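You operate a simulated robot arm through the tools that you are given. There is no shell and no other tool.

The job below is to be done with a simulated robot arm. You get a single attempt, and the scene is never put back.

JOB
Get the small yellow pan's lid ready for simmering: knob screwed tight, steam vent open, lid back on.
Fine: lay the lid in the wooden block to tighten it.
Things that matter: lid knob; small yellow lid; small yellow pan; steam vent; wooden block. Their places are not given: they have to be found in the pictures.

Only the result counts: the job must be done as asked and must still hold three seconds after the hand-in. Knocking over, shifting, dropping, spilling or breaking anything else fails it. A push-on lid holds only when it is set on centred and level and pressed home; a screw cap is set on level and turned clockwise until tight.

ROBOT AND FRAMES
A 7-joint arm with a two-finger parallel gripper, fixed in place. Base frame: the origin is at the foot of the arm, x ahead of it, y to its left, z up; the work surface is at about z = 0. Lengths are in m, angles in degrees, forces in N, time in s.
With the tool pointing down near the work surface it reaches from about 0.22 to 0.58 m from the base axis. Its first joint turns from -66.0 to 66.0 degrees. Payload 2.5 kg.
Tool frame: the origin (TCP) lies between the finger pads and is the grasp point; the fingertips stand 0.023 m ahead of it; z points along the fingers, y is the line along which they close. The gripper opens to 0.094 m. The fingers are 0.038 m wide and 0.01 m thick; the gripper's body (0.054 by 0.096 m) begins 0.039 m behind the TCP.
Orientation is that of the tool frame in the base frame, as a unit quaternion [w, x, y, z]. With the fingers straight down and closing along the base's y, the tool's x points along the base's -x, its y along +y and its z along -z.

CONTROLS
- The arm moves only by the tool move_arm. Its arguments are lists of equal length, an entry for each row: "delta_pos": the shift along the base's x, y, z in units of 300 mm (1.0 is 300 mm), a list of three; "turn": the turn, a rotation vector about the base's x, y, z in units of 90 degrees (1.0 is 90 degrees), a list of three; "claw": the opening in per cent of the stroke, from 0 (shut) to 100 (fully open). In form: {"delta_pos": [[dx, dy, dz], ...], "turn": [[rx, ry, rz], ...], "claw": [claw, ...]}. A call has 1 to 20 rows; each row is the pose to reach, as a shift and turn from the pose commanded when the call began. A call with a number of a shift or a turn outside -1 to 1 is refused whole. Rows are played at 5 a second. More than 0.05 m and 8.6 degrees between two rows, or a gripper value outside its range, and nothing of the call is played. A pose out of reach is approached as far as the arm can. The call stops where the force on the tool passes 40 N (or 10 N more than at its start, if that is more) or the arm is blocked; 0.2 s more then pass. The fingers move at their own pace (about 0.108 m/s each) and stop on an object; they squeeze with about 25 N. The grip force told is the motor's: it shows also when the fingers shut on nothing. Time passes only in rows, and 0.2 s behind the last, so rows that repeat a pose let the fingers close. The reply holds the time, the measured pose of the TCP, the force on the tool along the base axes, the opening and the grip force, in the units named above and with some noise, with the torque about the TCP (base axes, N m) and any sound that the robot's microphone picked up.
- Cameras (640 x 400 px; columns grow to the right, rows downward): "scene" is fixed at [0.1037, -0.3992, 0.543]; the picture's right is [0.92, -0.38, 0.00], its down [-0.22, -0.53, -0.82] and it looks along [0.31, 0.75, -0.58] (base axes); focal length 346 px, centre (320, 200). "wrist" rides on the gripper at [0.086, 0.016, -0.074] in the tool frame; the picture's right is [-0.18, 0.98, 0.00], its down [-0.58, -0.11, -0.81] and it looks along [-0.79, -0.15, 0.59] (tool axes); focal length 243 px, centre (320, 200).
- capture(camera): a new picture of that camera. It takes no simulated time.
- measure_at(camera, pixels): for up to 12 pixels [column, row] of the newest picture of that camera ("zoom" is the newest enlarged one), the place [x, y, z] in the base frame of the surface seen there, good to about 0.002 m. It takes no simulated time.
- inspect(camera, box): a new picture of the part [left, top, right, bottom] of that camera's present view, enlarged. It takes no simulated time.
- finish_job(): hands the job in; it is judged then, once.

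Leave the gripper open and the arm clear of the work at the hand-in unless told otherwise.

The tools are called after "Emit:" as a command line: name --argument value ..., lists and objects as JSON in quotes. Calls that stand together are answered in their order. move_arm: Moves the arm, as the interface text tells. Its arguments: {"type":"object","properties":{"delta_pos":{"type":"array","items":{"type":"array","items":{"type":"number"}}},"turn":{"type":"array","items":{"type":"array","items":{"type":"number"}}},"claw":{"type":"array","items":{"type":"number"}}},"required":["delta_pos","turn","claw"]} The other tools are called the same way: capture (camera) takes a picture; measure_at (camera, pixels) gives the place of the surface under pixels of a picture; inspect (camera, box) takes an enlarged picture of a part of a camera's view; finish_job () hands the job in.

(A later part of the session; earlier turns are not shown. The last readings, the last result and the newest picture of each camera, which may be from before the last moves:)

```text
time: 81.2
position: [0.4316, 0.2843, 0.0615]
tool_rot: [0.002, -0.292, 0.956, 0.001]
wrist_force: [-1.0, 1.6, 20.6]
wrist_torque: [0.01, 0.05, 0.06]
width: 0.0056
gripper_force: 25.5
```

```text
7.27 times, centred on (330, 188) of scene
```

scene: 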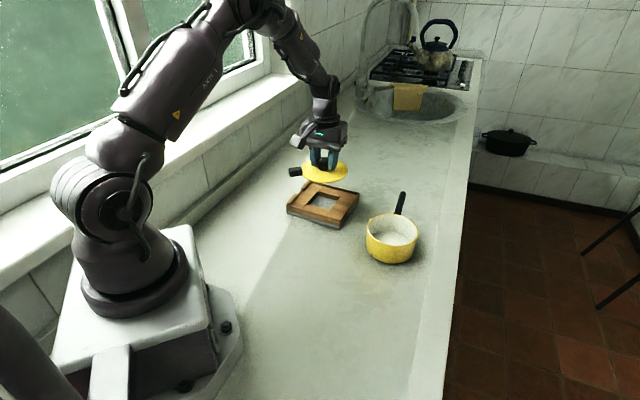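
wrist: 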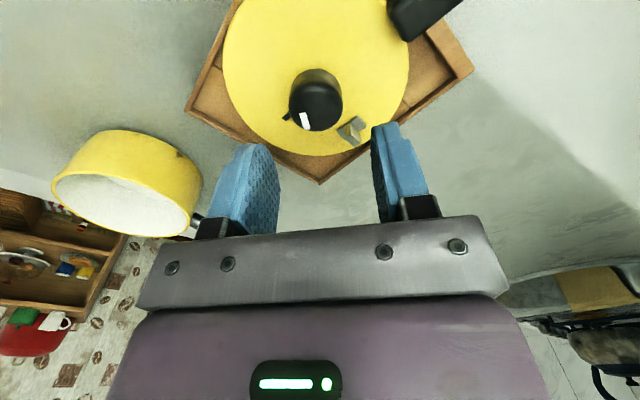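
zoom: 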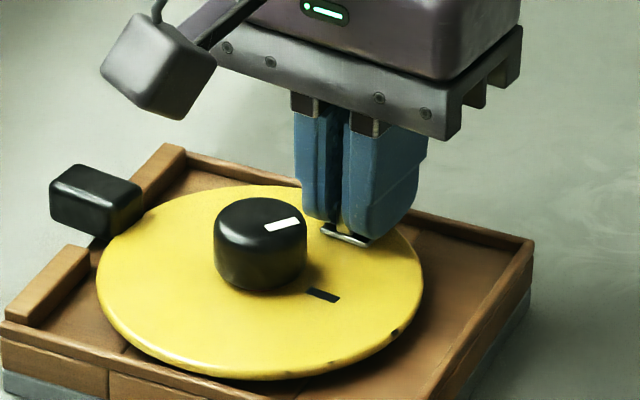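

It moved another 1.8 mm at about 1.9 N, so it isn't quite at the stop. I'll push another 3 mm and check the force.

Emit:
move_arm --delta_pos '[[0.002, -0.003, 0], [0.0037, -0.0055, 0], [0.0056, -0.0083, 0], [0.0056, -0.0083, 0], [0.0056, -0.0083, 0]]' --turn '[[0, 0, 0], [0, 0, 0], [0, 0, 0], [0, 0, 0], [0, 0, 0]]' --claw '[0, 0, 0, 0, 0]'

Emit:
inspect --camera "wrist" --box '[240, 80, 400, 220]'

Emit:
inspect --camera "scene" --box '[295, 160, 365, 215]'

```text
time: 82.4
position: [0.435, 0.2817, 0.0617]
tool_rot: [0.001, -0.292, 0.957, 0.001]
wrist_force: [-0.4, 9.6, 19.7]
wrist_torque: [0.17, -0.03, -0.04]
width: 0.0055
gripper_force: 25.1
```

```text
2.86 times, centred on (320, 150) of wrist
```

zoom: 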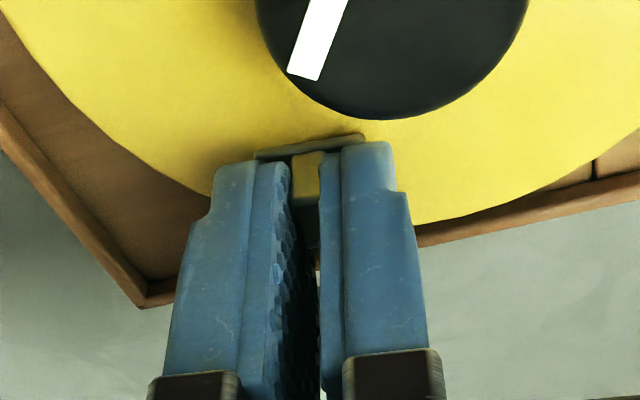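

```text
7.27 times, centred on (330, 188) of scene
```

zoom: 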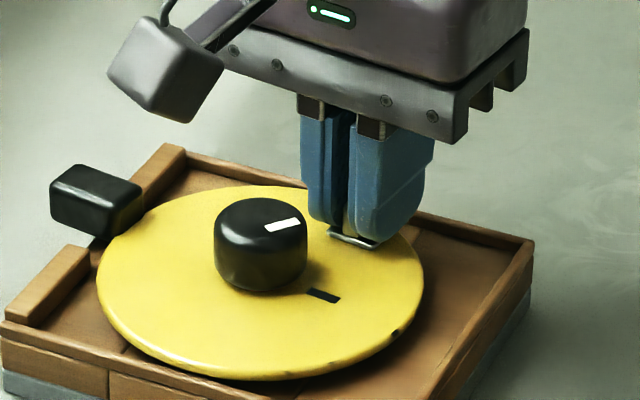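

The tangential force has now reached about 8 N while the lid stays put, so the slider is definitely against its stop. I'll back off about 2.5 mm to unload it without dragging it back, then release the press and open.

Emit:
move_arm --delta_pos '[[-0.002, 0.003, 0], [-0.0045, 0.0067, 0], [-0.0045, 0.0067, 0.002], [-0.0045, 0.0067, 0.005], [-0.0045, 0.0067, 0.005], [-0.0045, 0.0067, 0.005], [-0.0045, 0.0067, 0.005], [-0.0045, 0.0067, 0.06], [-0.0045, 0.0067, 0.13], [-0.0045, 0.0067, 0.16], [-0.0045, 0.0067, 0.16]]' --turn '[[0, 0, 0], [0, 0, 0], [0, 0, 0], [0, 0, 0], [0, 0, 0], [0, 0, 0], [0, 0, 0], [0, 0, 0], [0, 0, 0], [0, 0, 0], [0, 0, 0]]' --claw '[0, 0, 0, 0, 12, 22, 32, 32, 32, 32, 32]'

Emit:
inspect --camera "wrist" --box '[200, 0, 440, 160]'

Emit:
inspect --camera "scene" --box '[295, 170, 365, 225]'

```text
time: 84.8
position: [0.4332, 0.2822, 0.1095]
tool_rot: [0.0, -0.292, 0.956, 0.0]
wrist_force: [-0.5, -0.5, 0.0]
wrist_torque: [0.0, 0.03, 0.0]
width: 0.0299
gripper_force: 0.1
```

```text
2.50 times, centred on (320, 80) of wrist
```

zoom: 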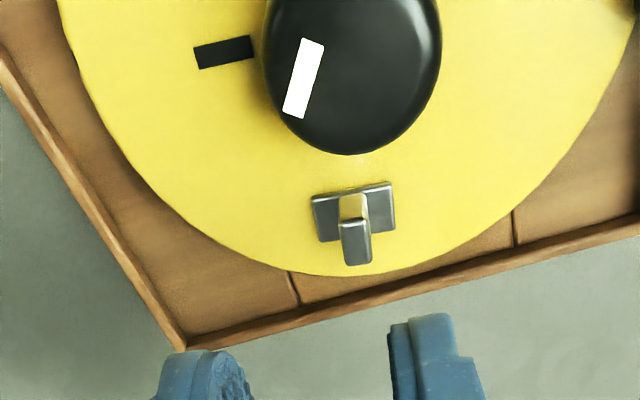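

```text
7.27 times, centred on (330, 198) of scene
```

zoom: 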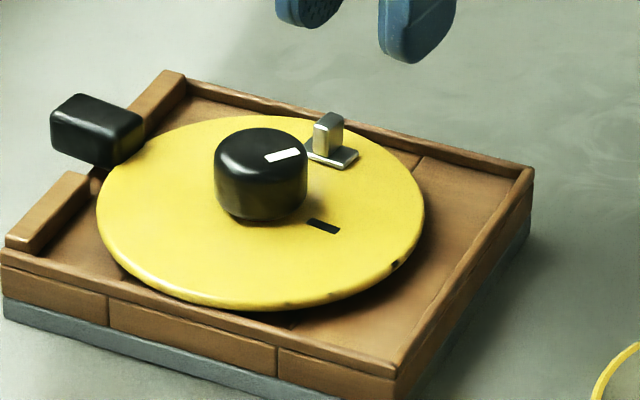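

The tab sits differently from what I expected. It appears only about 5 mm from its original place on the lid, so it went back as I released. I'll let a little time pass with the hand still and look again, to see whether it creeps back on its own.

Emit:
move_arm --delta_pos '[[0, 0, 0], [0, 0, 0], [0, 0, 0], [0, 0, 0], [0, 0, 0]]' --turn '[[0, 0, 0], [0, 0, 0], [0, 0, 0], [0, 0, 0], [0, 0, 0]]' --claw '[32, 32, 32, 32, 32]'

Emit:
inspect --camera "wrist" --box '[200, 0, 440, 160]'

Emit:
inspect --camera "scene" --box '[318, 178, 346, 200]'

```text
time: 86.0
position: [0.4328, 0.2824, 0.1084]
tool_rot: [-0.001, -0.292, 0.956, -0.001]
wrist_force: [0.5, -0.4, -0.2]
wrist_torque: [-0.02, -0.04, 0.0]
width: 0.03
gripper_force: 0.0
```

```text
2.50 times, centred on (320, 80) of wrist
```

zoom: 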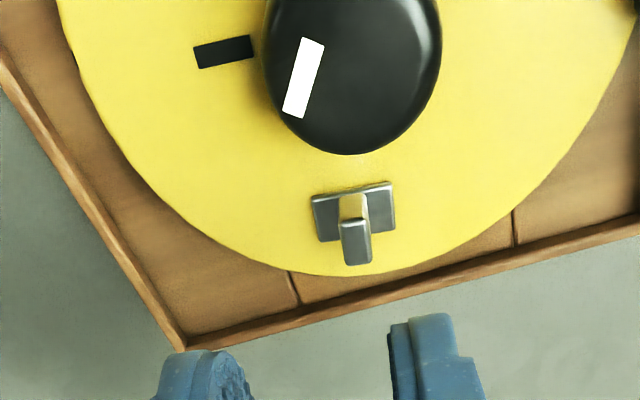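

```text
16.00 times, centred on (332, 189) of scene
```

zoom: 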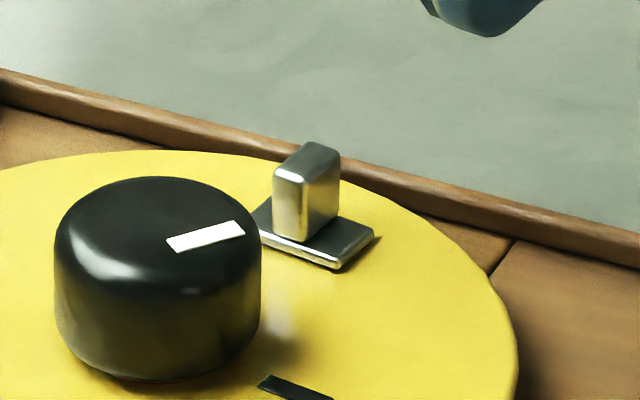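

It's stable there at about 5 mm. My reading is that the stop is springy: I released with stored force, so the slider shot back. A better way is to push the tab from one side only, gently to the stop with no press. The free-standing lid limits the force, and then I can retreat slowly. I'll measure the tab and plate now.

Emit:
inspect --camera "wrist" --box '[300, 55, 380, 115]'

Emit:
measure_at --camera "zoom" --pixels '[[275, 275], [275, 240], [275, 305], [300, 270], [115, 160], [365, 120], [370, 235], [130, 265], [275, 180]]'

```text
6.67 times, centred on (340, 85) of wrist
```

zoom: 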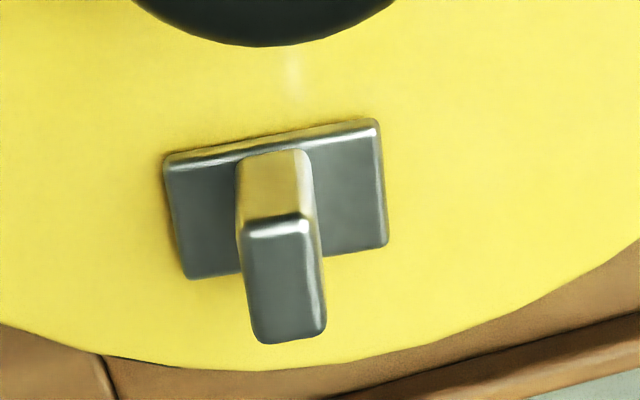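

```text
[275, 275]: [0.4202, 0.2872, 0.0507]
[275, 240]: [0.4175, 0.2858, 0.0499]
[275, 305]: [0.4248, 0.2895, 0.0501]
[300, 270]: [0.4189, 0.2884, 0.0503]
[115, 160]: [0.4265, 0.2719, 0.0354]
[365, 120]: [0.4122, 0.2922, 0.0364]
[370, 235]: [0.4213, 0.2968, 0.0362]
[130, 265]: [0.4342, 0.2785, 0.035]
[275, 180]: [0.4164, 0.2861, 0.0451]
```

The tab is about 10 mm toward the +t finger from the tool centre. I'll open to 38 %, descend so the tab stands inside the +t finger with a small gap, then push it with that finger alone.

Emit:
move_arm --delta_pos '[[0, 0, 0], [0, 0, -0.05], [0, 0, -0.1], [0, 0, -0.14], [0, 0, -0.153], [0, 0, -0.153]]' --turn '[[0, 0, 0], [0, 0, 0], [0, 0, 0], [0, 0, 0], [0, 0, 0], [0, 0, 0]]' --claw '[38, 38, 38, 38, 38, 38]'

Emit:
inspect --camera "wrist" --box '[240, 60, 420, 220]'

Emit:
inspect --camera "scene" --box '[295, 160, 365, 215]'

```text
time: 87.4
position: [0.4316, 0.2835, 0.0631]
tool_rot: [0.0, -0.292, 0.956, 0.0]
wrist_force: [-0.9, -0.5, -0.4]
wrist_torque: [0.03, 0.02, -0.04]
width: 0.0355
gripper_force: 0.1
```

```text
2.50 times, centred on (330, 140) of wrist
```

zoom: 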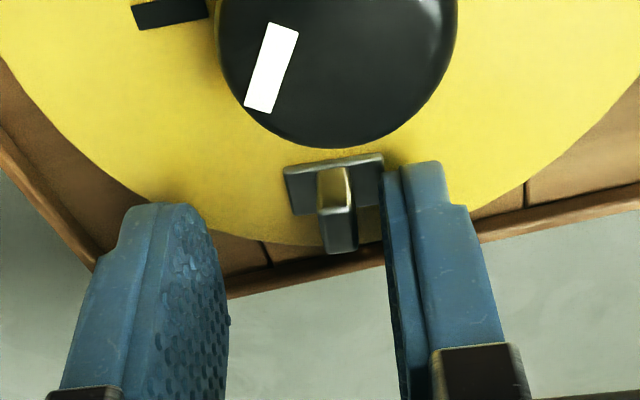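

```text
7.27 times, centred on (330, 188) of scene
```

zoom: 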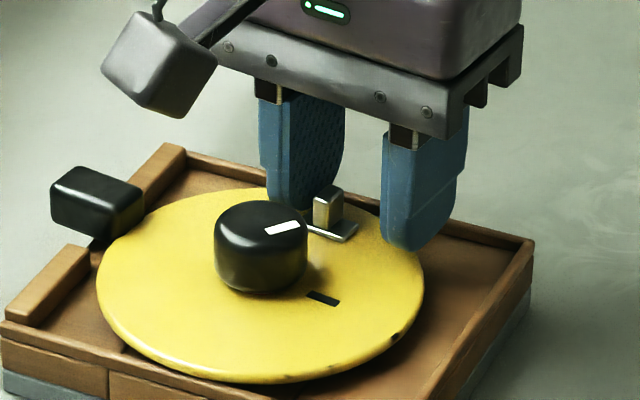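

The +t finger's pad faces the tab with a gap of a few millimetres. I'll push slowly toward -56°, 10 mm first.

Emit:
move_arm --delta_pos '[[0.0037, -0.0055, 0], [0.0075, -0.011, 0], [0.0112, -0.0166, 0], [0.0149, -0.0221, 0], [0.0186, -0.0276, 0], [0.0186, -0.0276, 0]]' --turn '[[0, 0, 0], [0, 0, 0], [0, 0, 0], [0, 0, 0], [0, 0, 0], [0, 0, 0]]' --claw '[38, 38, 38, 38, 38, 38]'

Emit:
inspect --camera "wrist" --box '[240, 60, 420, 220]'

Emit:
inspect --camera "scene" --box '[295, 160, 365, 215]'

```text
time: 88.8
position: [0.4376, 0.2738, 0.0631]
tool_rot: [0.0, -0.293, 0.956, 0.001]
wrist_force: [-0.1, 1.2, -0.5]
wrist_torque: [-0.02, 0.0, 0.01]
width: 0.0358
gripper_force: 0.1
```

```text
2.50 times, centred on (330, 140) of wrist
```

zoom: 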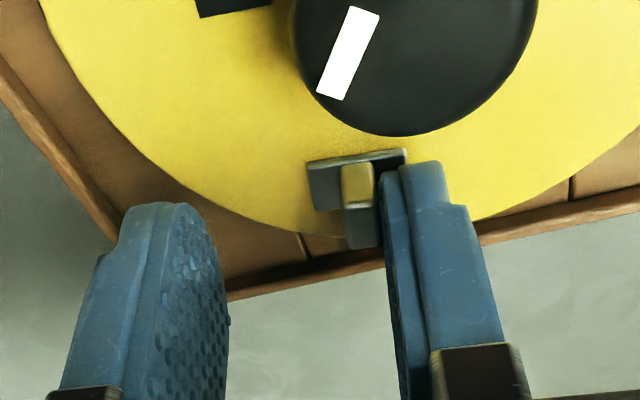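

```text
7.27 times, centred on (330, 188) of scene
```

zoom: 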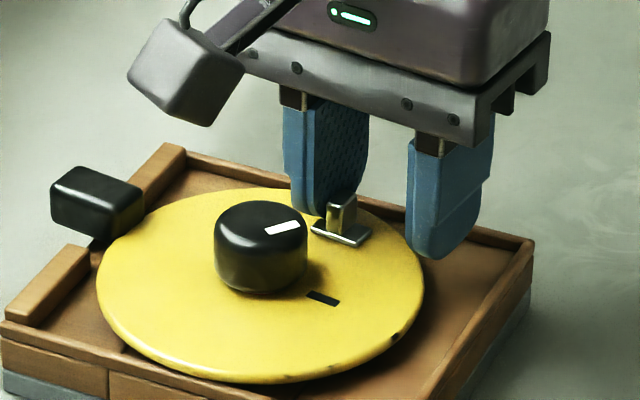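

The plate slides on the lid at about 1 N and the lid stays in place. Continuing 4 mm more, slowly.

Emit:
move_arm --delta_pos '[[0.0025, -0.0037, 0], [0.005, -0.0074, 0], [0.0075, -0.011, 0], [0.0075, -0.011, 0]]' --turn '[[0, 0, 0], [0, 0, 0], [0, 0, 0], [0, 0, 0]]' --claw '[38, 38, 38, 38]'

Emit:
inspect --camera "wrist" --box '[240, 60, 420, 220]'

Emit:
inspect --camera "scene" --box '[295, 160, 365, 215]'

```text
time: 89.8
position: [0.4414, 0.2711, 0.0639]
tool_rot: [0.0, -0.292, 0.957, 0.0]
wrist_force: [0.1, 0.4, -0.4]
wrist_torque: [-0.02, -0.02, 0.0]
width: 0.0358
gripper_force: 0.0
```

```text
2.50 times, centred on (330, 140) of wrist
```

zoom: 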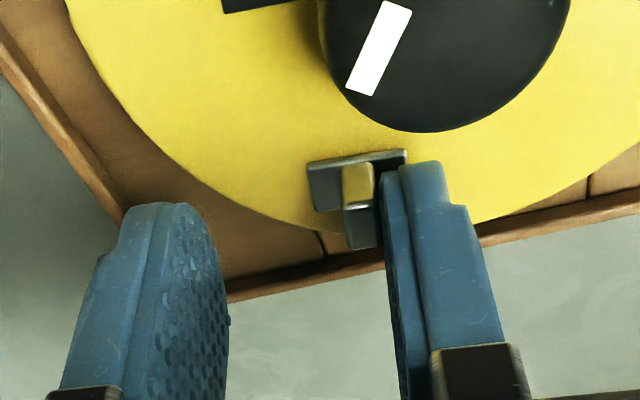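

```text
7.27 times, centred on (330, 188) of scene
```

zoom: 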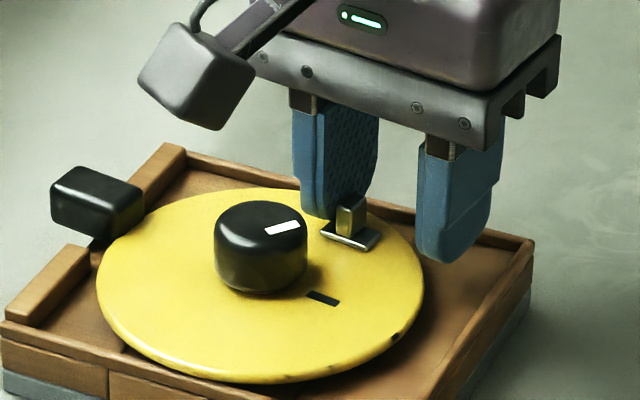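

The lid is still stationary and the force is below 1 N. Another 3 mm.

Emit:
move_arm --delta_pos '[[0.0019, -0.0028, 0], [0.0037, -0.0055, 0], [0.0056, -0.0083, 0], [0.0056, -0.0083, 0]]' --turn '[[0, 0, 0], [0, 0, 0], [0, 0, 0], [0, 0, 0]]' --claw '[38, 38, 38, 38]'

Emit:
inspect --camera "wrist" --box '[240, 60, 420, 220]'

Emit:
inspect --camera "scene" --box '[295, 160, 365, 215]'

```text
time: 90.8
position: [0.4429, 0.2681, 0.0622]
tool_rot: [0.0, -0.292, 0.956, 0.0]
wrist_force: [-0.3, 1.3, 0.7]
wrist_torque: [0.03, 0.05, -0.05]
width: 0.0362
gripper_force: 0.6
```

```text
2.50 times, centred on (330, 140) of wrist
```

zoom: 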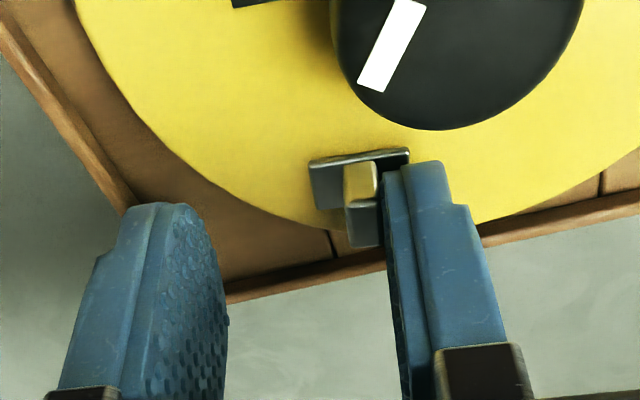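

```text
7.27 times, centred on (330, 188) of scene
```

zoom: 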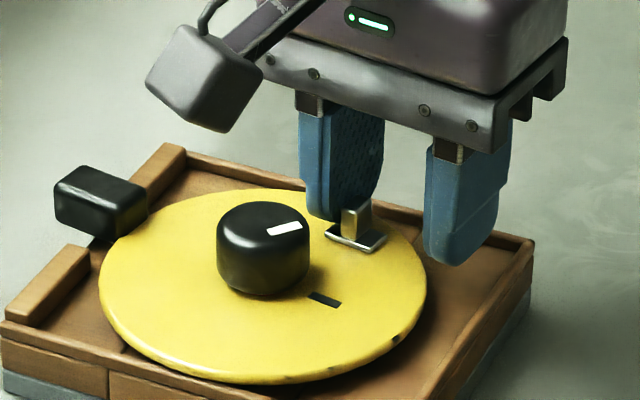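

The lid has just begun to creep with the tab, with the lug moving from 50 to 54 in the zoom. So the slider is at its stop under only about 1 N. Now I'll retreat the finger slowly so nothing springs.

Emit:
move_arm --delta_pos '[[-0.0009, 0.0014, 0], [-0.0019, 0.0028, 0], [-0.0028, 0.0041, 0], [-0.0037, 0.0055, 0], [-0.0047, 0.0069, 0], [-0.0056, 0.0083, 0], [-0.0075, 0.011, 0], [-0.0093, 0.0138, 0], [-0.0093, 0.0138, 0]]' --turn '[[0, 0, 0], [0, 0, 0], [0, 0, 0], [0, 0, 0], [0, 0, 0], [0, 0, 0], [0, 0, 0], [0, 0, 0], [0, 0, 0]]' --claw '[38, 38, 38, 38, 38, 38, 38, 38, 38]'

Emit:
inspect --camera "wrist" --box '[240, 60, 420, 220]'

Emit:
inspect --camera "scene" --box '[295, 160, 365, 215]'

```text
time: 92.8
position: [0.4382, 0.2729, 0.0622]
tool_rot: [0.0, -0.291, 0.957, 0.0]
wrist_force: [0.1, 0.0, 0.7]
wrist_torque: [-0.01, 0.0, 0.02]
width: 0.0354
gripper_force: 0.0
```

```text
2.50 times, centred on (330, 140) of wrist
```

zoom: 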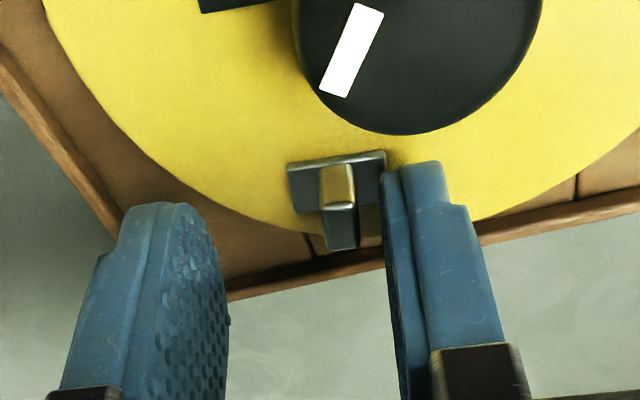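

```text
7.27 times, centred on (330, 188) of scene
```

zoom: 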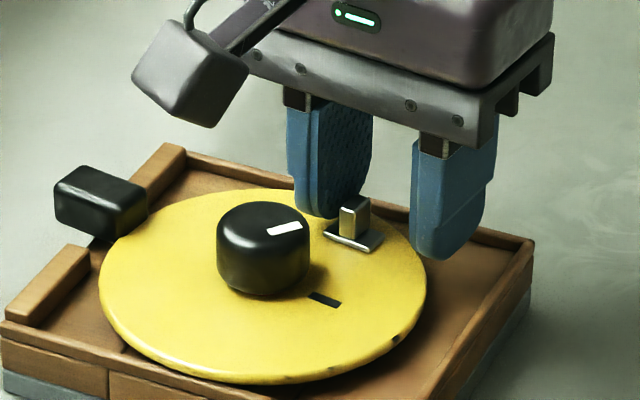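

The tab stayed at the far end as the finger withdrew. I'll rise and check the vent and lid from above.

Emit:
move_arm --delta_pos '[[0, 0, 0.06], [0, 0, 0.12], [0, 0, 0.16], [0, 0, 0.16]]' --turn '[[0, 0, 0], [0, 0, 0], [0, 0, 0], [0, 0, 0]]' --claw '[38, 38, 38, 38]'

Emit:
inspect --camera "wrist" --box '[200, 0, 440, 160]'

Emit:
measure_at --camera "zoom" --pixels '[[340, 235], [335, 260], [345, 205], [300, 200], [380, 190], [380, 60], [230, 30], [150, 210], [260, 262], [400, 262], [520, 190], [590, 80]]'

Emit:
inspect --camera "scene" --box '[295, 170, 365, 225]'

```text
time: 93.8
position: [0.4394, 0.2731, 0.1113]
tool_rot: [0.0, -0.293, 0.956, 0.0]
wrist_force: [0.9, -0.6, 0.6]
wrist_torque: [-0.01, 0.0, 0.02]
width: 0.0356
gripper_force: 0.1
```

```text
2.50 times, centred on (320, 80) of wrist
```

zoom: 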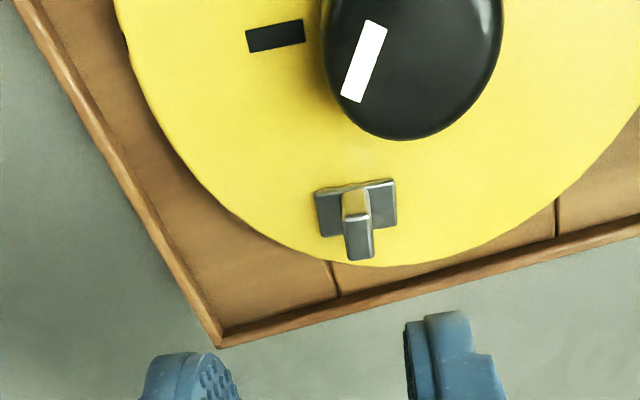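

```text
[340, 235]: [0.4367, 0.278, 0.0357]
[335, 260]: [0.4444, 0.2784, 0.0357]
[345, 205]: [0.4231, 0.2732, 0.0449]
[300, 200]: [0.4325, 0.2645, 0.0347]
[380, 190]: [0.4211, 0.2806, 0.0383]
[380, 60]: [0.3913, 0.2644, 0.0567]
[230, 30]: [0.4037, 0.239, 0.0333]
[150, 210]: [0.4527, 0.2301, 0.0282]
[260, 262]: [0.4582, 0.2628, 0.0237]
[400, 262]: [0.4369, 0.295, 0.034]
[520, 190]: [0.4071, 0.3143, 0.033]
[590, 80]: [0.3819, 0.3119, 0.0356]
```

```text
7.27 times, centred on (330, 198) of scene
```

zoom: 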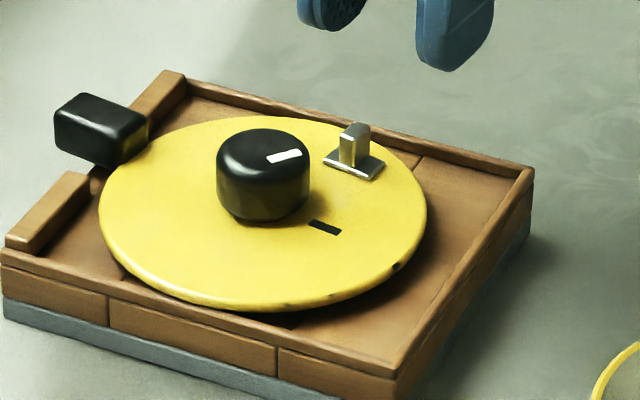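

Both views put the vent plate about 15 mm from where it started, at the far stop, while the knob and lid look undisturbed. Its start position was the other stop, because pushing toward 124° only dragged the lid. So the vent is open. Next I'll move over the knob at about yaw -3° for the return grip. That angle gives the known-good yaw of 100° at the pan, and the tab's new position is well clear of the fingers.

Emit:
move_arm --delta_pos '[[-0.03, 0, 0.02], [-0.07, -0.002, 0.02], [-0.11, -0.005, 0.02], [-0.15, -0.008, 0.02], [-0.171, -0.01, 0.02], [-0.171, -0.01, 0.02]]' --turn '[[0, 0, -0.08], [0, 0, -0.16], [0, 0, -0.24], [0, 0, -0.33], [0, 0, -0.411], [0, 0, -0.411]]' --claw '[55, 55, 55, 55, 55, 55]'

Emit:
capture --camera "wrist"

Emit:
inspect --camera "wrist" --box '[200, 0, 440, 160]'

```text
time: 95.2
position: [0.3879, 0.2689, 0.1165]
tool_rot: [0.0, 0.027, 1.0, 0.0]
wrist_force: [-0.3, -0.1, 0.4]
wrist_torque: [-0.02, 0.0, -0.01]
width: 0.0519
gripper_force: 0.1
```

```text
taken
```

wrist: 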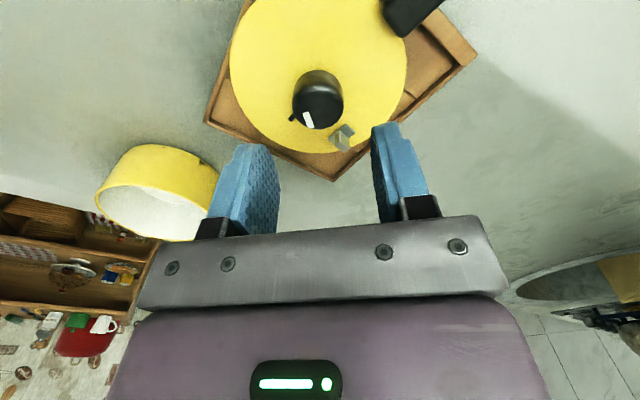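

```text
2.50 times, centred on (320, 80) of wrist
```

zoom: 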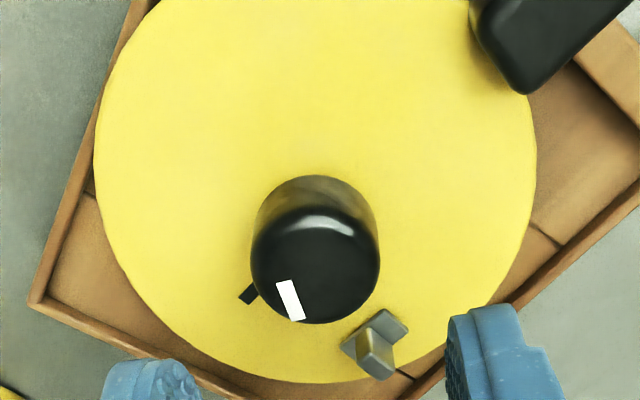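

The knob is almost exactly under the tool axis. I'll measure the index mark, lug and knob here to get the lid's present heading.

Emit:
inspect --camera "wrist" --box '[270, 70, 370, 150]'

Emit:
measure_at --camera "zoom" --pixels '[[110, 220], [75, 250], [180, 160], [425, 160], [290, 315], [300, 170], [395, 350], [340, 260]]'

Emit:
measure_at --camera "wrist" --pixels '[[392, 15], [405, 30], [430, 5], [415, 15], [232, 60], [234, 90], [250, 122], [405, 70], [398, 98], [238, 35], [380, 122], [300, 150]]'

```text
5.00 times, centred on (320, 110) of wrist
```

zoom: 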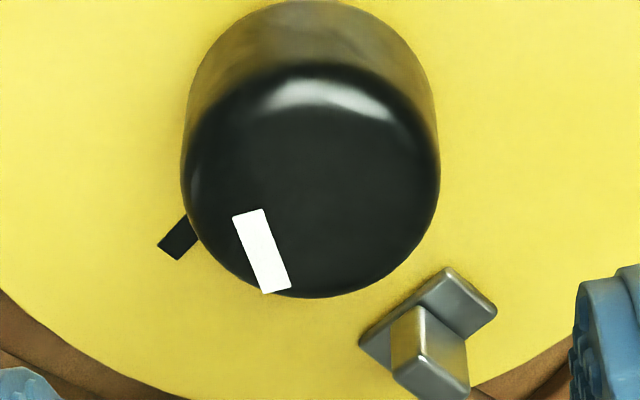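

```text
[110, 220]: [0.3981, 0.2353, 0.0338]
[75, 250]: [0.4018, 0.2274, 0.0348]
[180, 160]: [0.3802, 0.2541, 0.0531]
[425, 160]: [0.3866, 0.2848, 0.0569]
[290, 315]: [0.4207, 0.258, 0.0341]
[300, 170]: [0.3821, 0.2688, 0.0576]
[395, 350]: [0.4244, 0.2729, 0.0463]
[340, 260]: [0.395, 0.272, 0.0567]
```

```text
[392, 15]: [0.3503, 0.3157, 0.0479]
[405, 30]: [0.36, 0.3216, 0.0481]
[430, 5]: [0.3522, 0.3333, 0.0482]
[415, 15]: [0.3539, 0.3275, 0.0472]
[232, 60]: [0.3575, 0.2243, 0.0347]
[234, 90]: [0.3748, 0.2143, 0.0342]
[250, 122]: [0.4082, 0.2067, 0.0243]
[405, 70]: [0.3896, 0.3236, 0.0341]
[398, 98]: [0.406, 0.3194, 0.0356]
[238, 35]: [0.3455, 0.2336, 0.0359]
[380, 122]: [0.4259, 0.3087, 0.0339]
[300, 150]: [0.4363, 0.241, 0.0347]
```

The lid centre is at (0.389, 0.268) and the lug points to about 124°, so the lid must turn +104° on the way back. I'll descend on the knob and close.

Emit:
move_arm --delta_pos '[[0.002, -0.0023, -0.06], [0.002, -0.0023, -0.12], [0.002, -0.0023, -0.165], [0.002, -0.0023, -0.185], [0.002, -0.0023, -0.185]]' --turn '[[0, 0, 0], [0, 0, 0], [0, 0, 0], [0, 0, 0], [0, 0, 0]]' --claw '[55, 55, 55, 55, 55]'

Emit:
inspect --camera "wrist" --box '[240, 100, 400, 220]'

```text
time: 96.4
position: [0.3877, 0.2696, 0.0612]
tool_rot: [-0.001, 0.026, 1.0, 0.0]
wrist_force: [0.7, 0.0, -1.0]
wrist_torque: [-0.02, 0.0, -0.01]
width: 0.0518
gripper_force: 0.0
```

```text
3.33 times, centred on (320, 160) of wrist
```

zoom: 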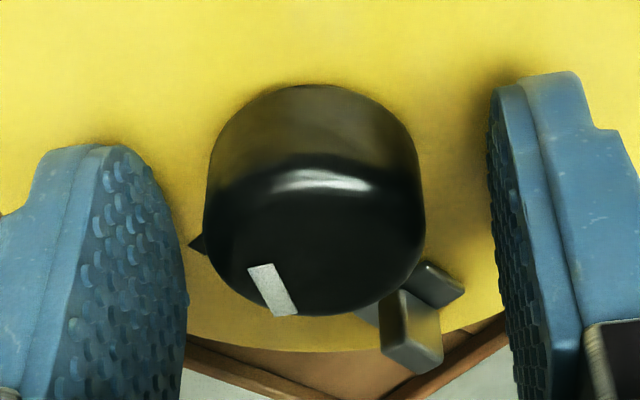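

The pads straddle the knob within 1 mm, and no red ring shows any more. Closing, then lifting slowly straight up.

Emit:
move_arm --delta_pos '[[0, -0.0025, 0], [0, -0.0025, 0], [0, -0.0025, 0], [0, -0.0025, 0], [0, -0.0025, 0], [0, -0.0025, 0]]' --turn '[[0, 0, 0], [0, 0, 0], [0, 0, 0], [0, 0, 0], [0, 0, 0], [0, 0, 0]]' --claw '[44, 38, 34, 30, 10, 0]'

Emit:
inspect --camera "wrist" --box '[240, 60, 400, 220]'

Emit:
move_arm --delta_pos '[[0, 0, 0.01], [0, 0, 0.03], [0, 0, 0.07], [0, 0, 0.13], [0, 0, 0.2], [0, 0, 0.27], [0, 0, 0.27]]' --turn '[[0, 0, 0], [0, 0, 0], [0, 0, 0], [0, 0, 0], [0, 0, 0], [0, 0, 0], [0, 0, 0]]' --claw '[0, 0, 0, 0, 0, 0, 0]'

Emit:
inspect --camera "scene" --box '[270, 110, 380, 240]'

Emit:
capture --camera "wrist"

```text
time: 97.8
position: [0.388, 0.2679, 0.0626]
tool_rot: [0.0, 0.026, 1.0, 0.0]
wrist_force: [-0.2, 0.5, 0.3]
wrist_torque: [-0.08, -0.09, 0.01]
width: 0.0321
gripper_force: 24.8
```

```text
2.50 times, centred on (320, 140) of wrist
```

zoom: 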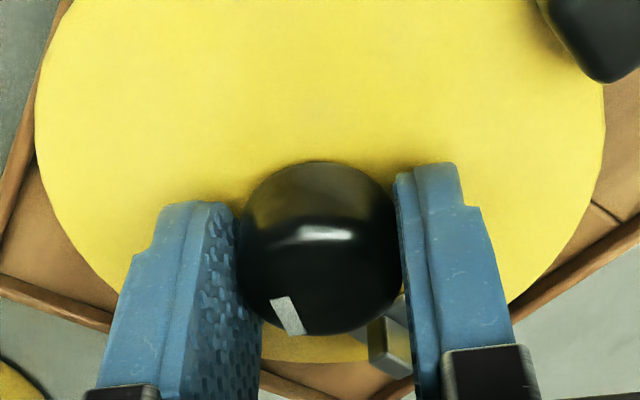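

```text
time: 99.4
position: [0.3884, 0.2679, 0.1426]
tool_rot: [0.0, 0.026, 1.0, 0.0]
wrist_force: [-0.1, -0.1, -1.7]
wrist_torque: [0.05, -0.04, 0.01]
width: 0.0321
gripper_force: 24.4
```

```text
3.08 times, centred on (325, 175) of scene
```

zoom: 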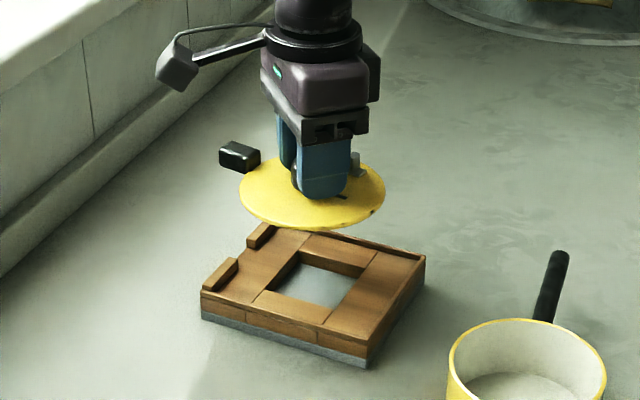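

```text
taken
```

wrist: 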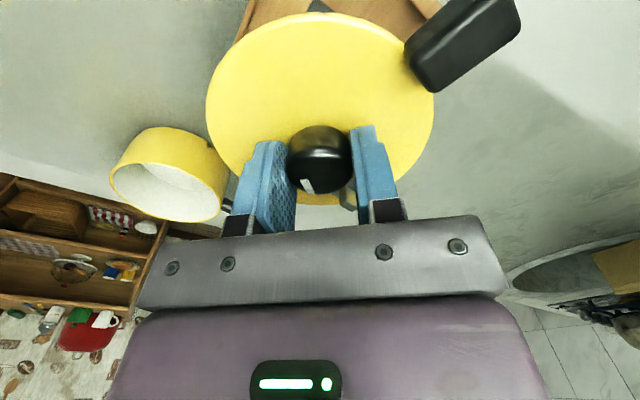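

The lid is up, hanging level, and the block hasn't moved. I'll carry it back toward the pan while turning +56°, then turn the rest there.

Emit:
move_arm --delta_pos '[[0.035, -0.08, 0.02], [0.07, -0.16, 0.02], [0.105, -0.24, 0.02], [0.14, -0.32, 0.02], [0.175, -0.4, 0.02], [0.21, -0.48, 0.02], [0.245, -0.56, 0.02], [0.281, -0.637, 0.02], [0.281, -0.637, 0.02]]' --turn '[[0, 0, 0.08], [0, 0, 0.16], [0, 0, 0.24], [0, 0, 0.32], [0, 0, 0.4], [0, 0, 0.48], [0, 0, 0.56], [0, 0, 0.62], [0, 0, 0.62]]' --claw '[0, 0, 0, 0, 0, 0, 0, 0, 0]'

Emit:
move_arm --delta_pos '[[0, 0, 0], [0, 0, 0], [0, 0, 0], [0, 0, 0], [0, 0, 0], [0, 0, 0], [0, 0, 0], [0, 0, 0]]' --turn '[[0, 0, 0.08], [0, 0, 0.16], [0, 0, 0.24], [0, 0, 0.32], [0, 0, 0.4], [0, 0, 0.48], [0, 0, 0.535], [0, 0, 0.535]]' --claw '[0, 0, 0, 0, 0, 0, 0, 0]'

Emit:
capture --camera "scene"

Emit:
capture --camera "wrist"

Emit:
inspect --camera "scene" --box '[340, 150, 450, 270]'

```text
time: 101.4
position: [0.4724, 0.0773, 0.1489]
tool_rot: [0.0, -0.445, 0.895, 0.0]
wrist_force: [-0.5, -0.4, -2.3]
wrist_torque: [-0.02, -0.02, 0.01]
width: 0.0323
gripper_force: 24.9
```

```text
time: 103.2
position: [0.4724, 0.0772, 0.1482]
tool_rot: [0.0, 0.772, -0.635, 0.0]
wrist_force: [0.2, 0.4, -2.1]
wrist_torque: [0.03, -0.02, 0.01]
width: 0.032
gripper_force: 24.7
```

```text
taken
```

scene: 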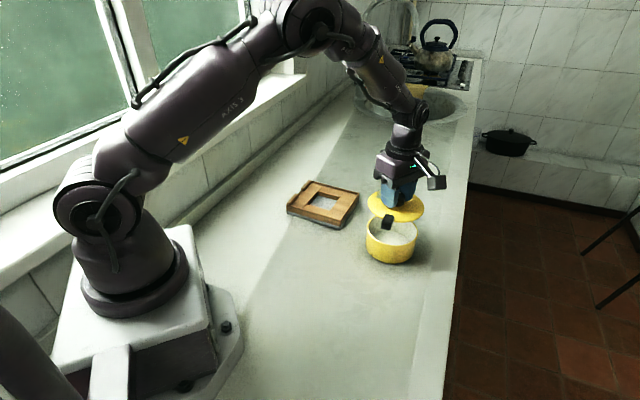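

```text
taken
```

wrist: 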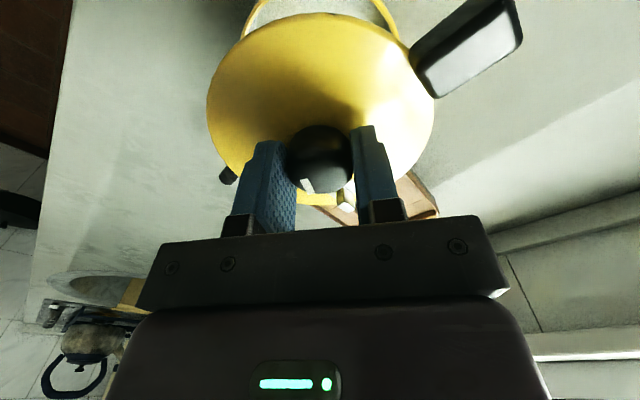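

```text
3.33 times, centred on (395, 210) of scene
```

zoom: 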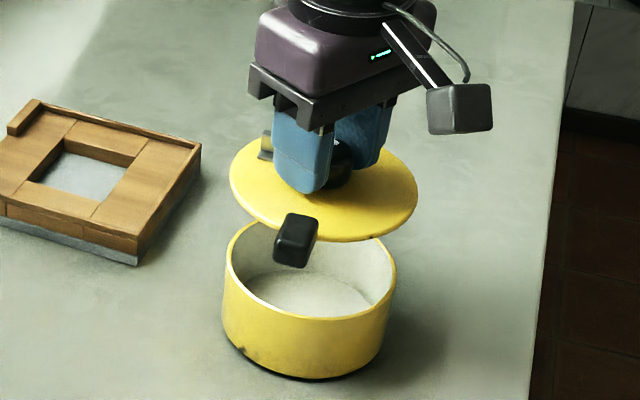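

The lid hangs over the pan almost exactly as it did when I lifted it off. The edges are at columns 207 and 434, the same as before. The lug is about 2.6° short. I'll measure the lid edge once more to confirm its centre over the pan's rim.

Emit:
measure_at --camera "wrist" --pixels '[[209, 100], [215, 70], [235, 45], [270, 24], [320, 15], [370, 24], [404, 45], [425, 75], [431, 105], [425, 140], [218, 145], [325, 205]]'

Emit:
inspect --camera "scene" --box '[360, 180, 425, 270]'

```text
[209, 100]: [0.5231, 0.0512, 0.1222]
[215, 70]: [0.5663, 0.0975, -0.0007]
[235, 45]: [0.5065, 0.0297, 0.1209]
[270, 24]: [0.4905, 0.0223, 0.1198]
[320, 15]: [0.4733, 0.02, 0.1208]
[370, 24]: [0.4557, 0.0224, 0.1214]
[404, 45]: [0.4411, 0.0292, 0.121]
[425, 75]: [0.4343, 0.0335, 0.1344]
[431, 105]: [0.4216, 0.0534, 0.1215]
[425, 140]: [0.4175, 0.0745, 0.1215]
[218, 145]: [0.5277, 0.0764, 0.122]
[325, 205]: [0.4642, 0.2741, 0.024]
```

```text
4.44 times, centred on (392, 225) of scene
```

zoom: 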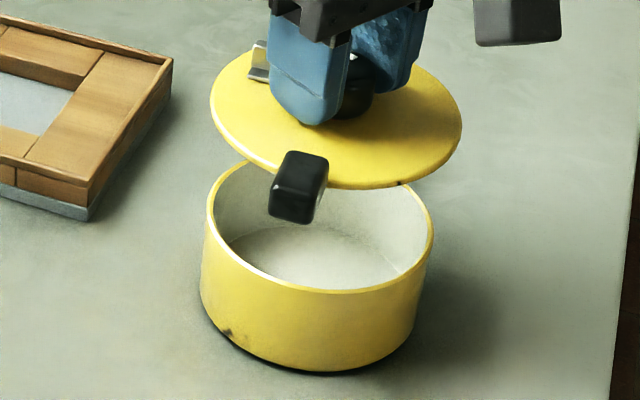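

The lid centre fits at (0.4726, 0.0750) and the pan rim at (0.472, 0.075), so they are aligned to within a millimetre. I'll add the 2.6° turn and descend to just above the rim.

Emit:
move_arm --delta_pos '[[0, 0, -0.05], [0, 0, -0.1], [0, 0, -0.14], [0, 0, -0.165], [0, 0, -0.165]]' --turn '[[0, 0, 0.015], [0, 0, 0.029], [0, 0, 0.029], [0, 0, 0.029], [0, 0, 0.029]]' --claw '[0, 0, 0, 0, 0]'

Emit:
inspect --camera "scene" --box '[350, 180, 440, 270]'

Emit:
inspect --camera "wrist" --box '[190, 0, 450, 200]'

```text
time: 104.4
position: [0.4721, 0.0776, 0.0989]
tool_rot: [0.0, 0.786, -0.618, -0.001]
wrist_force: [0.0, 0.7, -2.6]
wrist_torque: [0.0, -0.04, -0.03]
width: 0.0321
gripper_force: 24.7
```

```text
4.44 times, centred on (395, 225) of scene
```

zoom: 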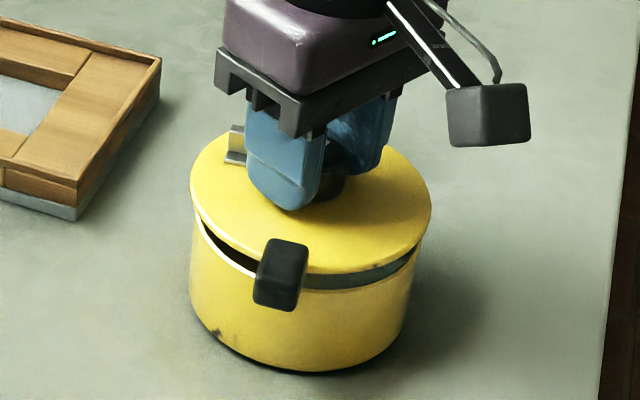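

```text
2.00 times, centred on (320, 100) of wrist
```

zoom: 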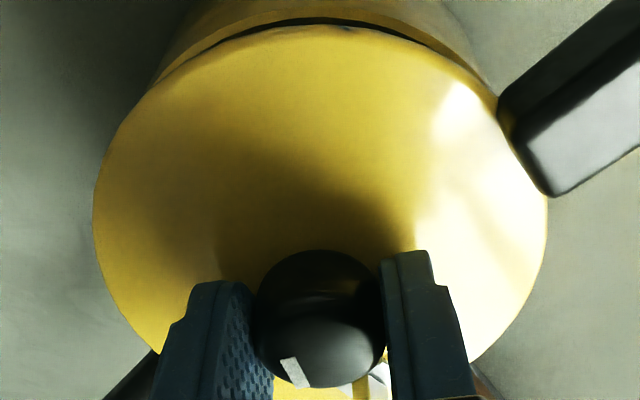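

The lid sits squarely above the rim, with edges at 190 and 431 against 190 and 430 when seated. I'll lower it in small steps and watch the force.

Emit:
move_arm --delta_pos '[[0.001, 0, -0.01], [0.001, 0, -0.018], [0.001, 0, -0.025], [0.001, 0, -0.031], [0.001, 0, -0.031]]' --turn '[[0, 0, 0], [0, 0, 0], [0, 0, 0], [0, 0, 0], [0, 0, 0]]' --claw '[0, 0, 0, 0, 0]'

Emit:
inspect --camera "scene" --box '[350, 180, 440, 270]'

```text
time: 105.6
position: [0.473, 0.0774, 0.0893]
tool_rot: [0.0, 0.786, -0.619, 0.0]
wrist_force: [-0.5, 1.1, -2.2]
wrist_torque: [0.0, 0.0, 0.02]
width: 0.0322
gripper_force: 24.4
```

```text
4.44 times, centred on (395, 225) of scene
```

zoom: 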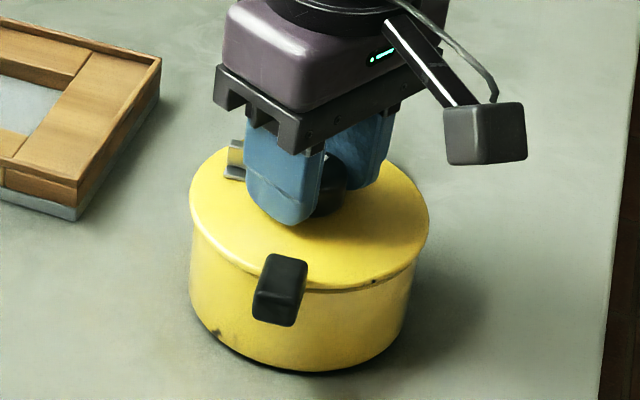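

The plug is entering the pan and there's still no contact force. I'll go down further in half-millimetre steps until it seats.

Emit:
move_arm --delta_pos '[[0, 0, -0.002], [0, 0, -0.004], [0, 0, -0.006], [0, 0, -0.006]]' --turn '[[0, 0, 0], [0, 0, 0], [0, 0, 0], [0, 0, 0]]' --claw '[0, 0, 0, 0]'

Emit:
inspect --camera "scene" --box '[360, 205, 430, 265]'

```text
time: 106.6
position: [0.4736, 0.0776, 0.087]
tool_rot: [0.0, 0.786, -0.618, 0.0]
wrist_force: [0.0, -0.2, -1.6]
wrist_torque: [0.02, -0.03, -0.02]
width: 0.032
gripper_force: 24.8
```

```text
6.67 times, centred on (395, 235) of scene
```

zoom: 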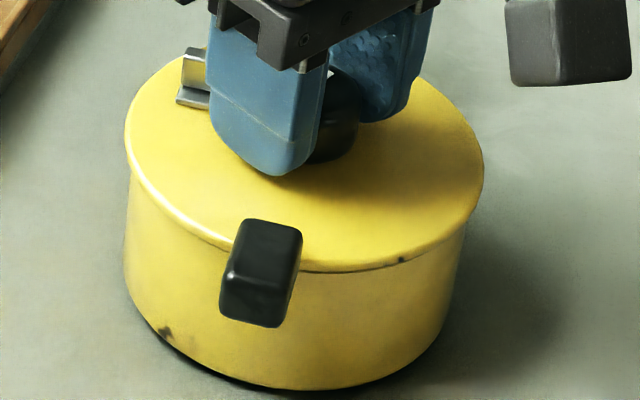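

Compared with the original seated view, the lug is about 5 zoom pixels high, or roughly 1 mm. I'll continue down and press home.

Emit:
move_arm --delta_pos '[[0, 0, -0.002], [0, 0, -0.004], [0, 0, -0.006], [0, 0, -0.006]]' --turn '[[0, 0, 0], [0, 0, 0], [0, 0, 0], [0, 0, 0]]' --claw '[0, 0, 0, 0]'

Emit:
inspect --camera "scene" --box '[360, 205, 430, 265]'

```text
time: 107.6
position: [0.4745, 0.0758, 0.0879]
tool_rot: [-0.001, 0.785, -0.619, 0.002]
wrist_force: [-8.3, -5.9, 17.3]
wrist_torque: [0.23, 0.01, 0.01]
width: 0.0321
gripper_force: 24.3
```

```text
6.67 times, centred on (395, 235) of scene
```

zoom: 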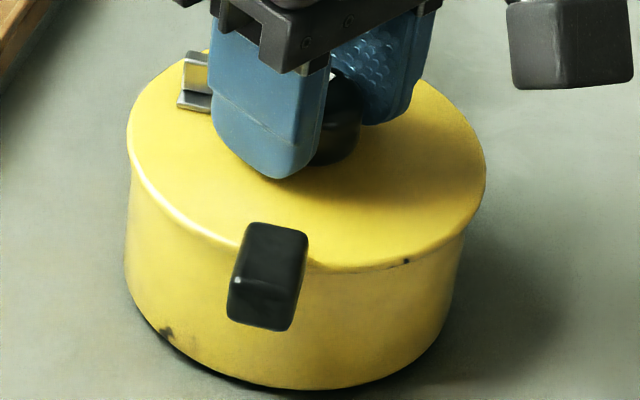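

Contact at 17 N, and the height matches the seated reference. But there's a sideways force of (-8, -6) N, so the lid is slightly off toward +x,+y. I'll ease up about 1 mm, shift about 0.9 mm toward -x,-y, and set it down again.

Emit:
move_arm --delta_pos '[[0, 0, 0.003], [-0.0015, -0.001, 0.005], [-0.003, -0.002, 0.005], [-0.003, -0.002, 0.005]]' --turn '[[0, 0, 0], [0, 0, 0], [0, 0, 0], [0, 0, 0]]' --claw '[0, 0, 0, 0]'

Emit:
inspect --camera "scene" --box '[360, 205, 430, 265]'

```text
time: 108.6
position: [0.4711, 0.0763, 0.0859]
tool_rot: [0.001, 0.786, -0.618, -0.002]
wrist_force: [0.5, 0.5, -2.3]
wrist_torque: [0.02, 0.02, 0.05]
width: 0.0322
gripper_force: 25.1
```

```text
6.67 times, centred on (395, 235) of scene
```

zoom: 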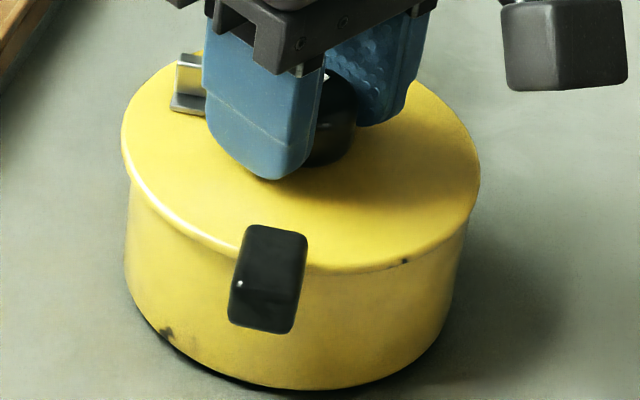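

The lateral force is gone, but now the lid looks about 1 mm to the left of the reference (edges 122 and 480 against 125 and 484). I'll check level and gap more closely before pressing.

Emit:
inspect --camera "scene" --box '[362, 225, 424, 268]'

Emit:
inspect --camera "wrist" --box '[190, 0, 450, 200]'

```text
9.30 times, centred on (393, 246) of scene
```

zoom: 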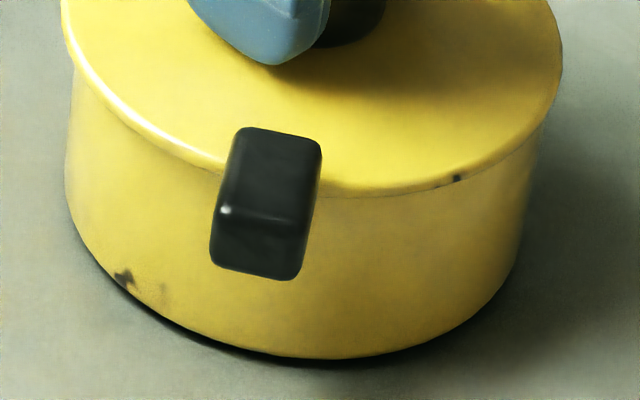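

```text
2.00 times, centred on (320, 100) of wrist
```

zoom: 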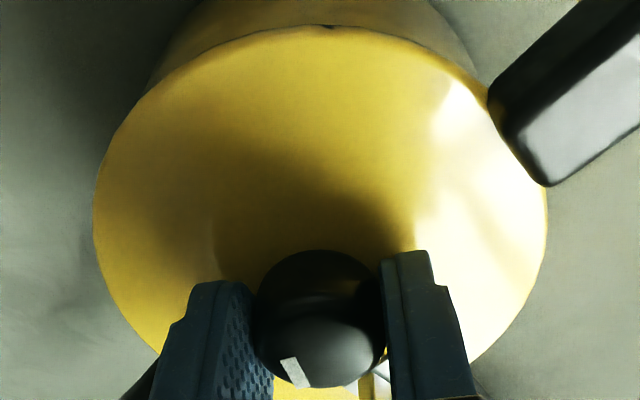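

The height already matches the seated reference, but the lid is about 1.2 mm to the picture's left. I'll shift it back by (+1.0, -0.4) mm and then press down gently.

Emit:
move_arm --delta_pos '[[0.0018, -0.0008, 0], [0.0035, -0.0015, 0], [0.0035, -0.0015, 0]]' --turn '[[0, 0, 0], [0, 0, 0], [0, 0, 0]]' --claw '[0, 0, 0]'

Emit:
inspect --camera "scene" --box '[362, 225, 424, 268]'

Emit:
inspect --camera "scene" --box '[360, 205, 430, 265]'

```text
time: 109.4
position: [0.4731, 0.0767, 0.0871]
tool_rot: [0.0, 0.786, -0.618, 0.0]
wrist_force: [-0.7, 0.0, -2.6]
wrist_torque: [0.04, 0.0, 0.02]
width: 0.0317
gripper_force: 24.8
```

```text
9.30 times, centred on (393, 246) of scene
```

zoom: 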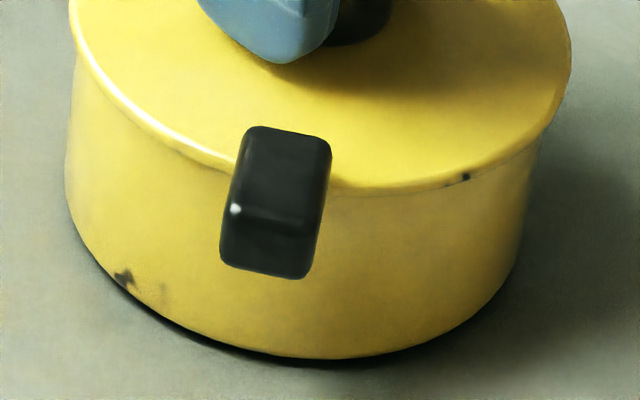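

```text
6.67 times, centred on (395, 235) of scene
```

zoom: 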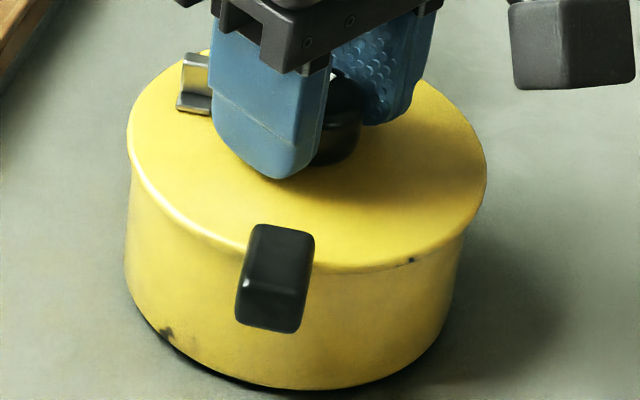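

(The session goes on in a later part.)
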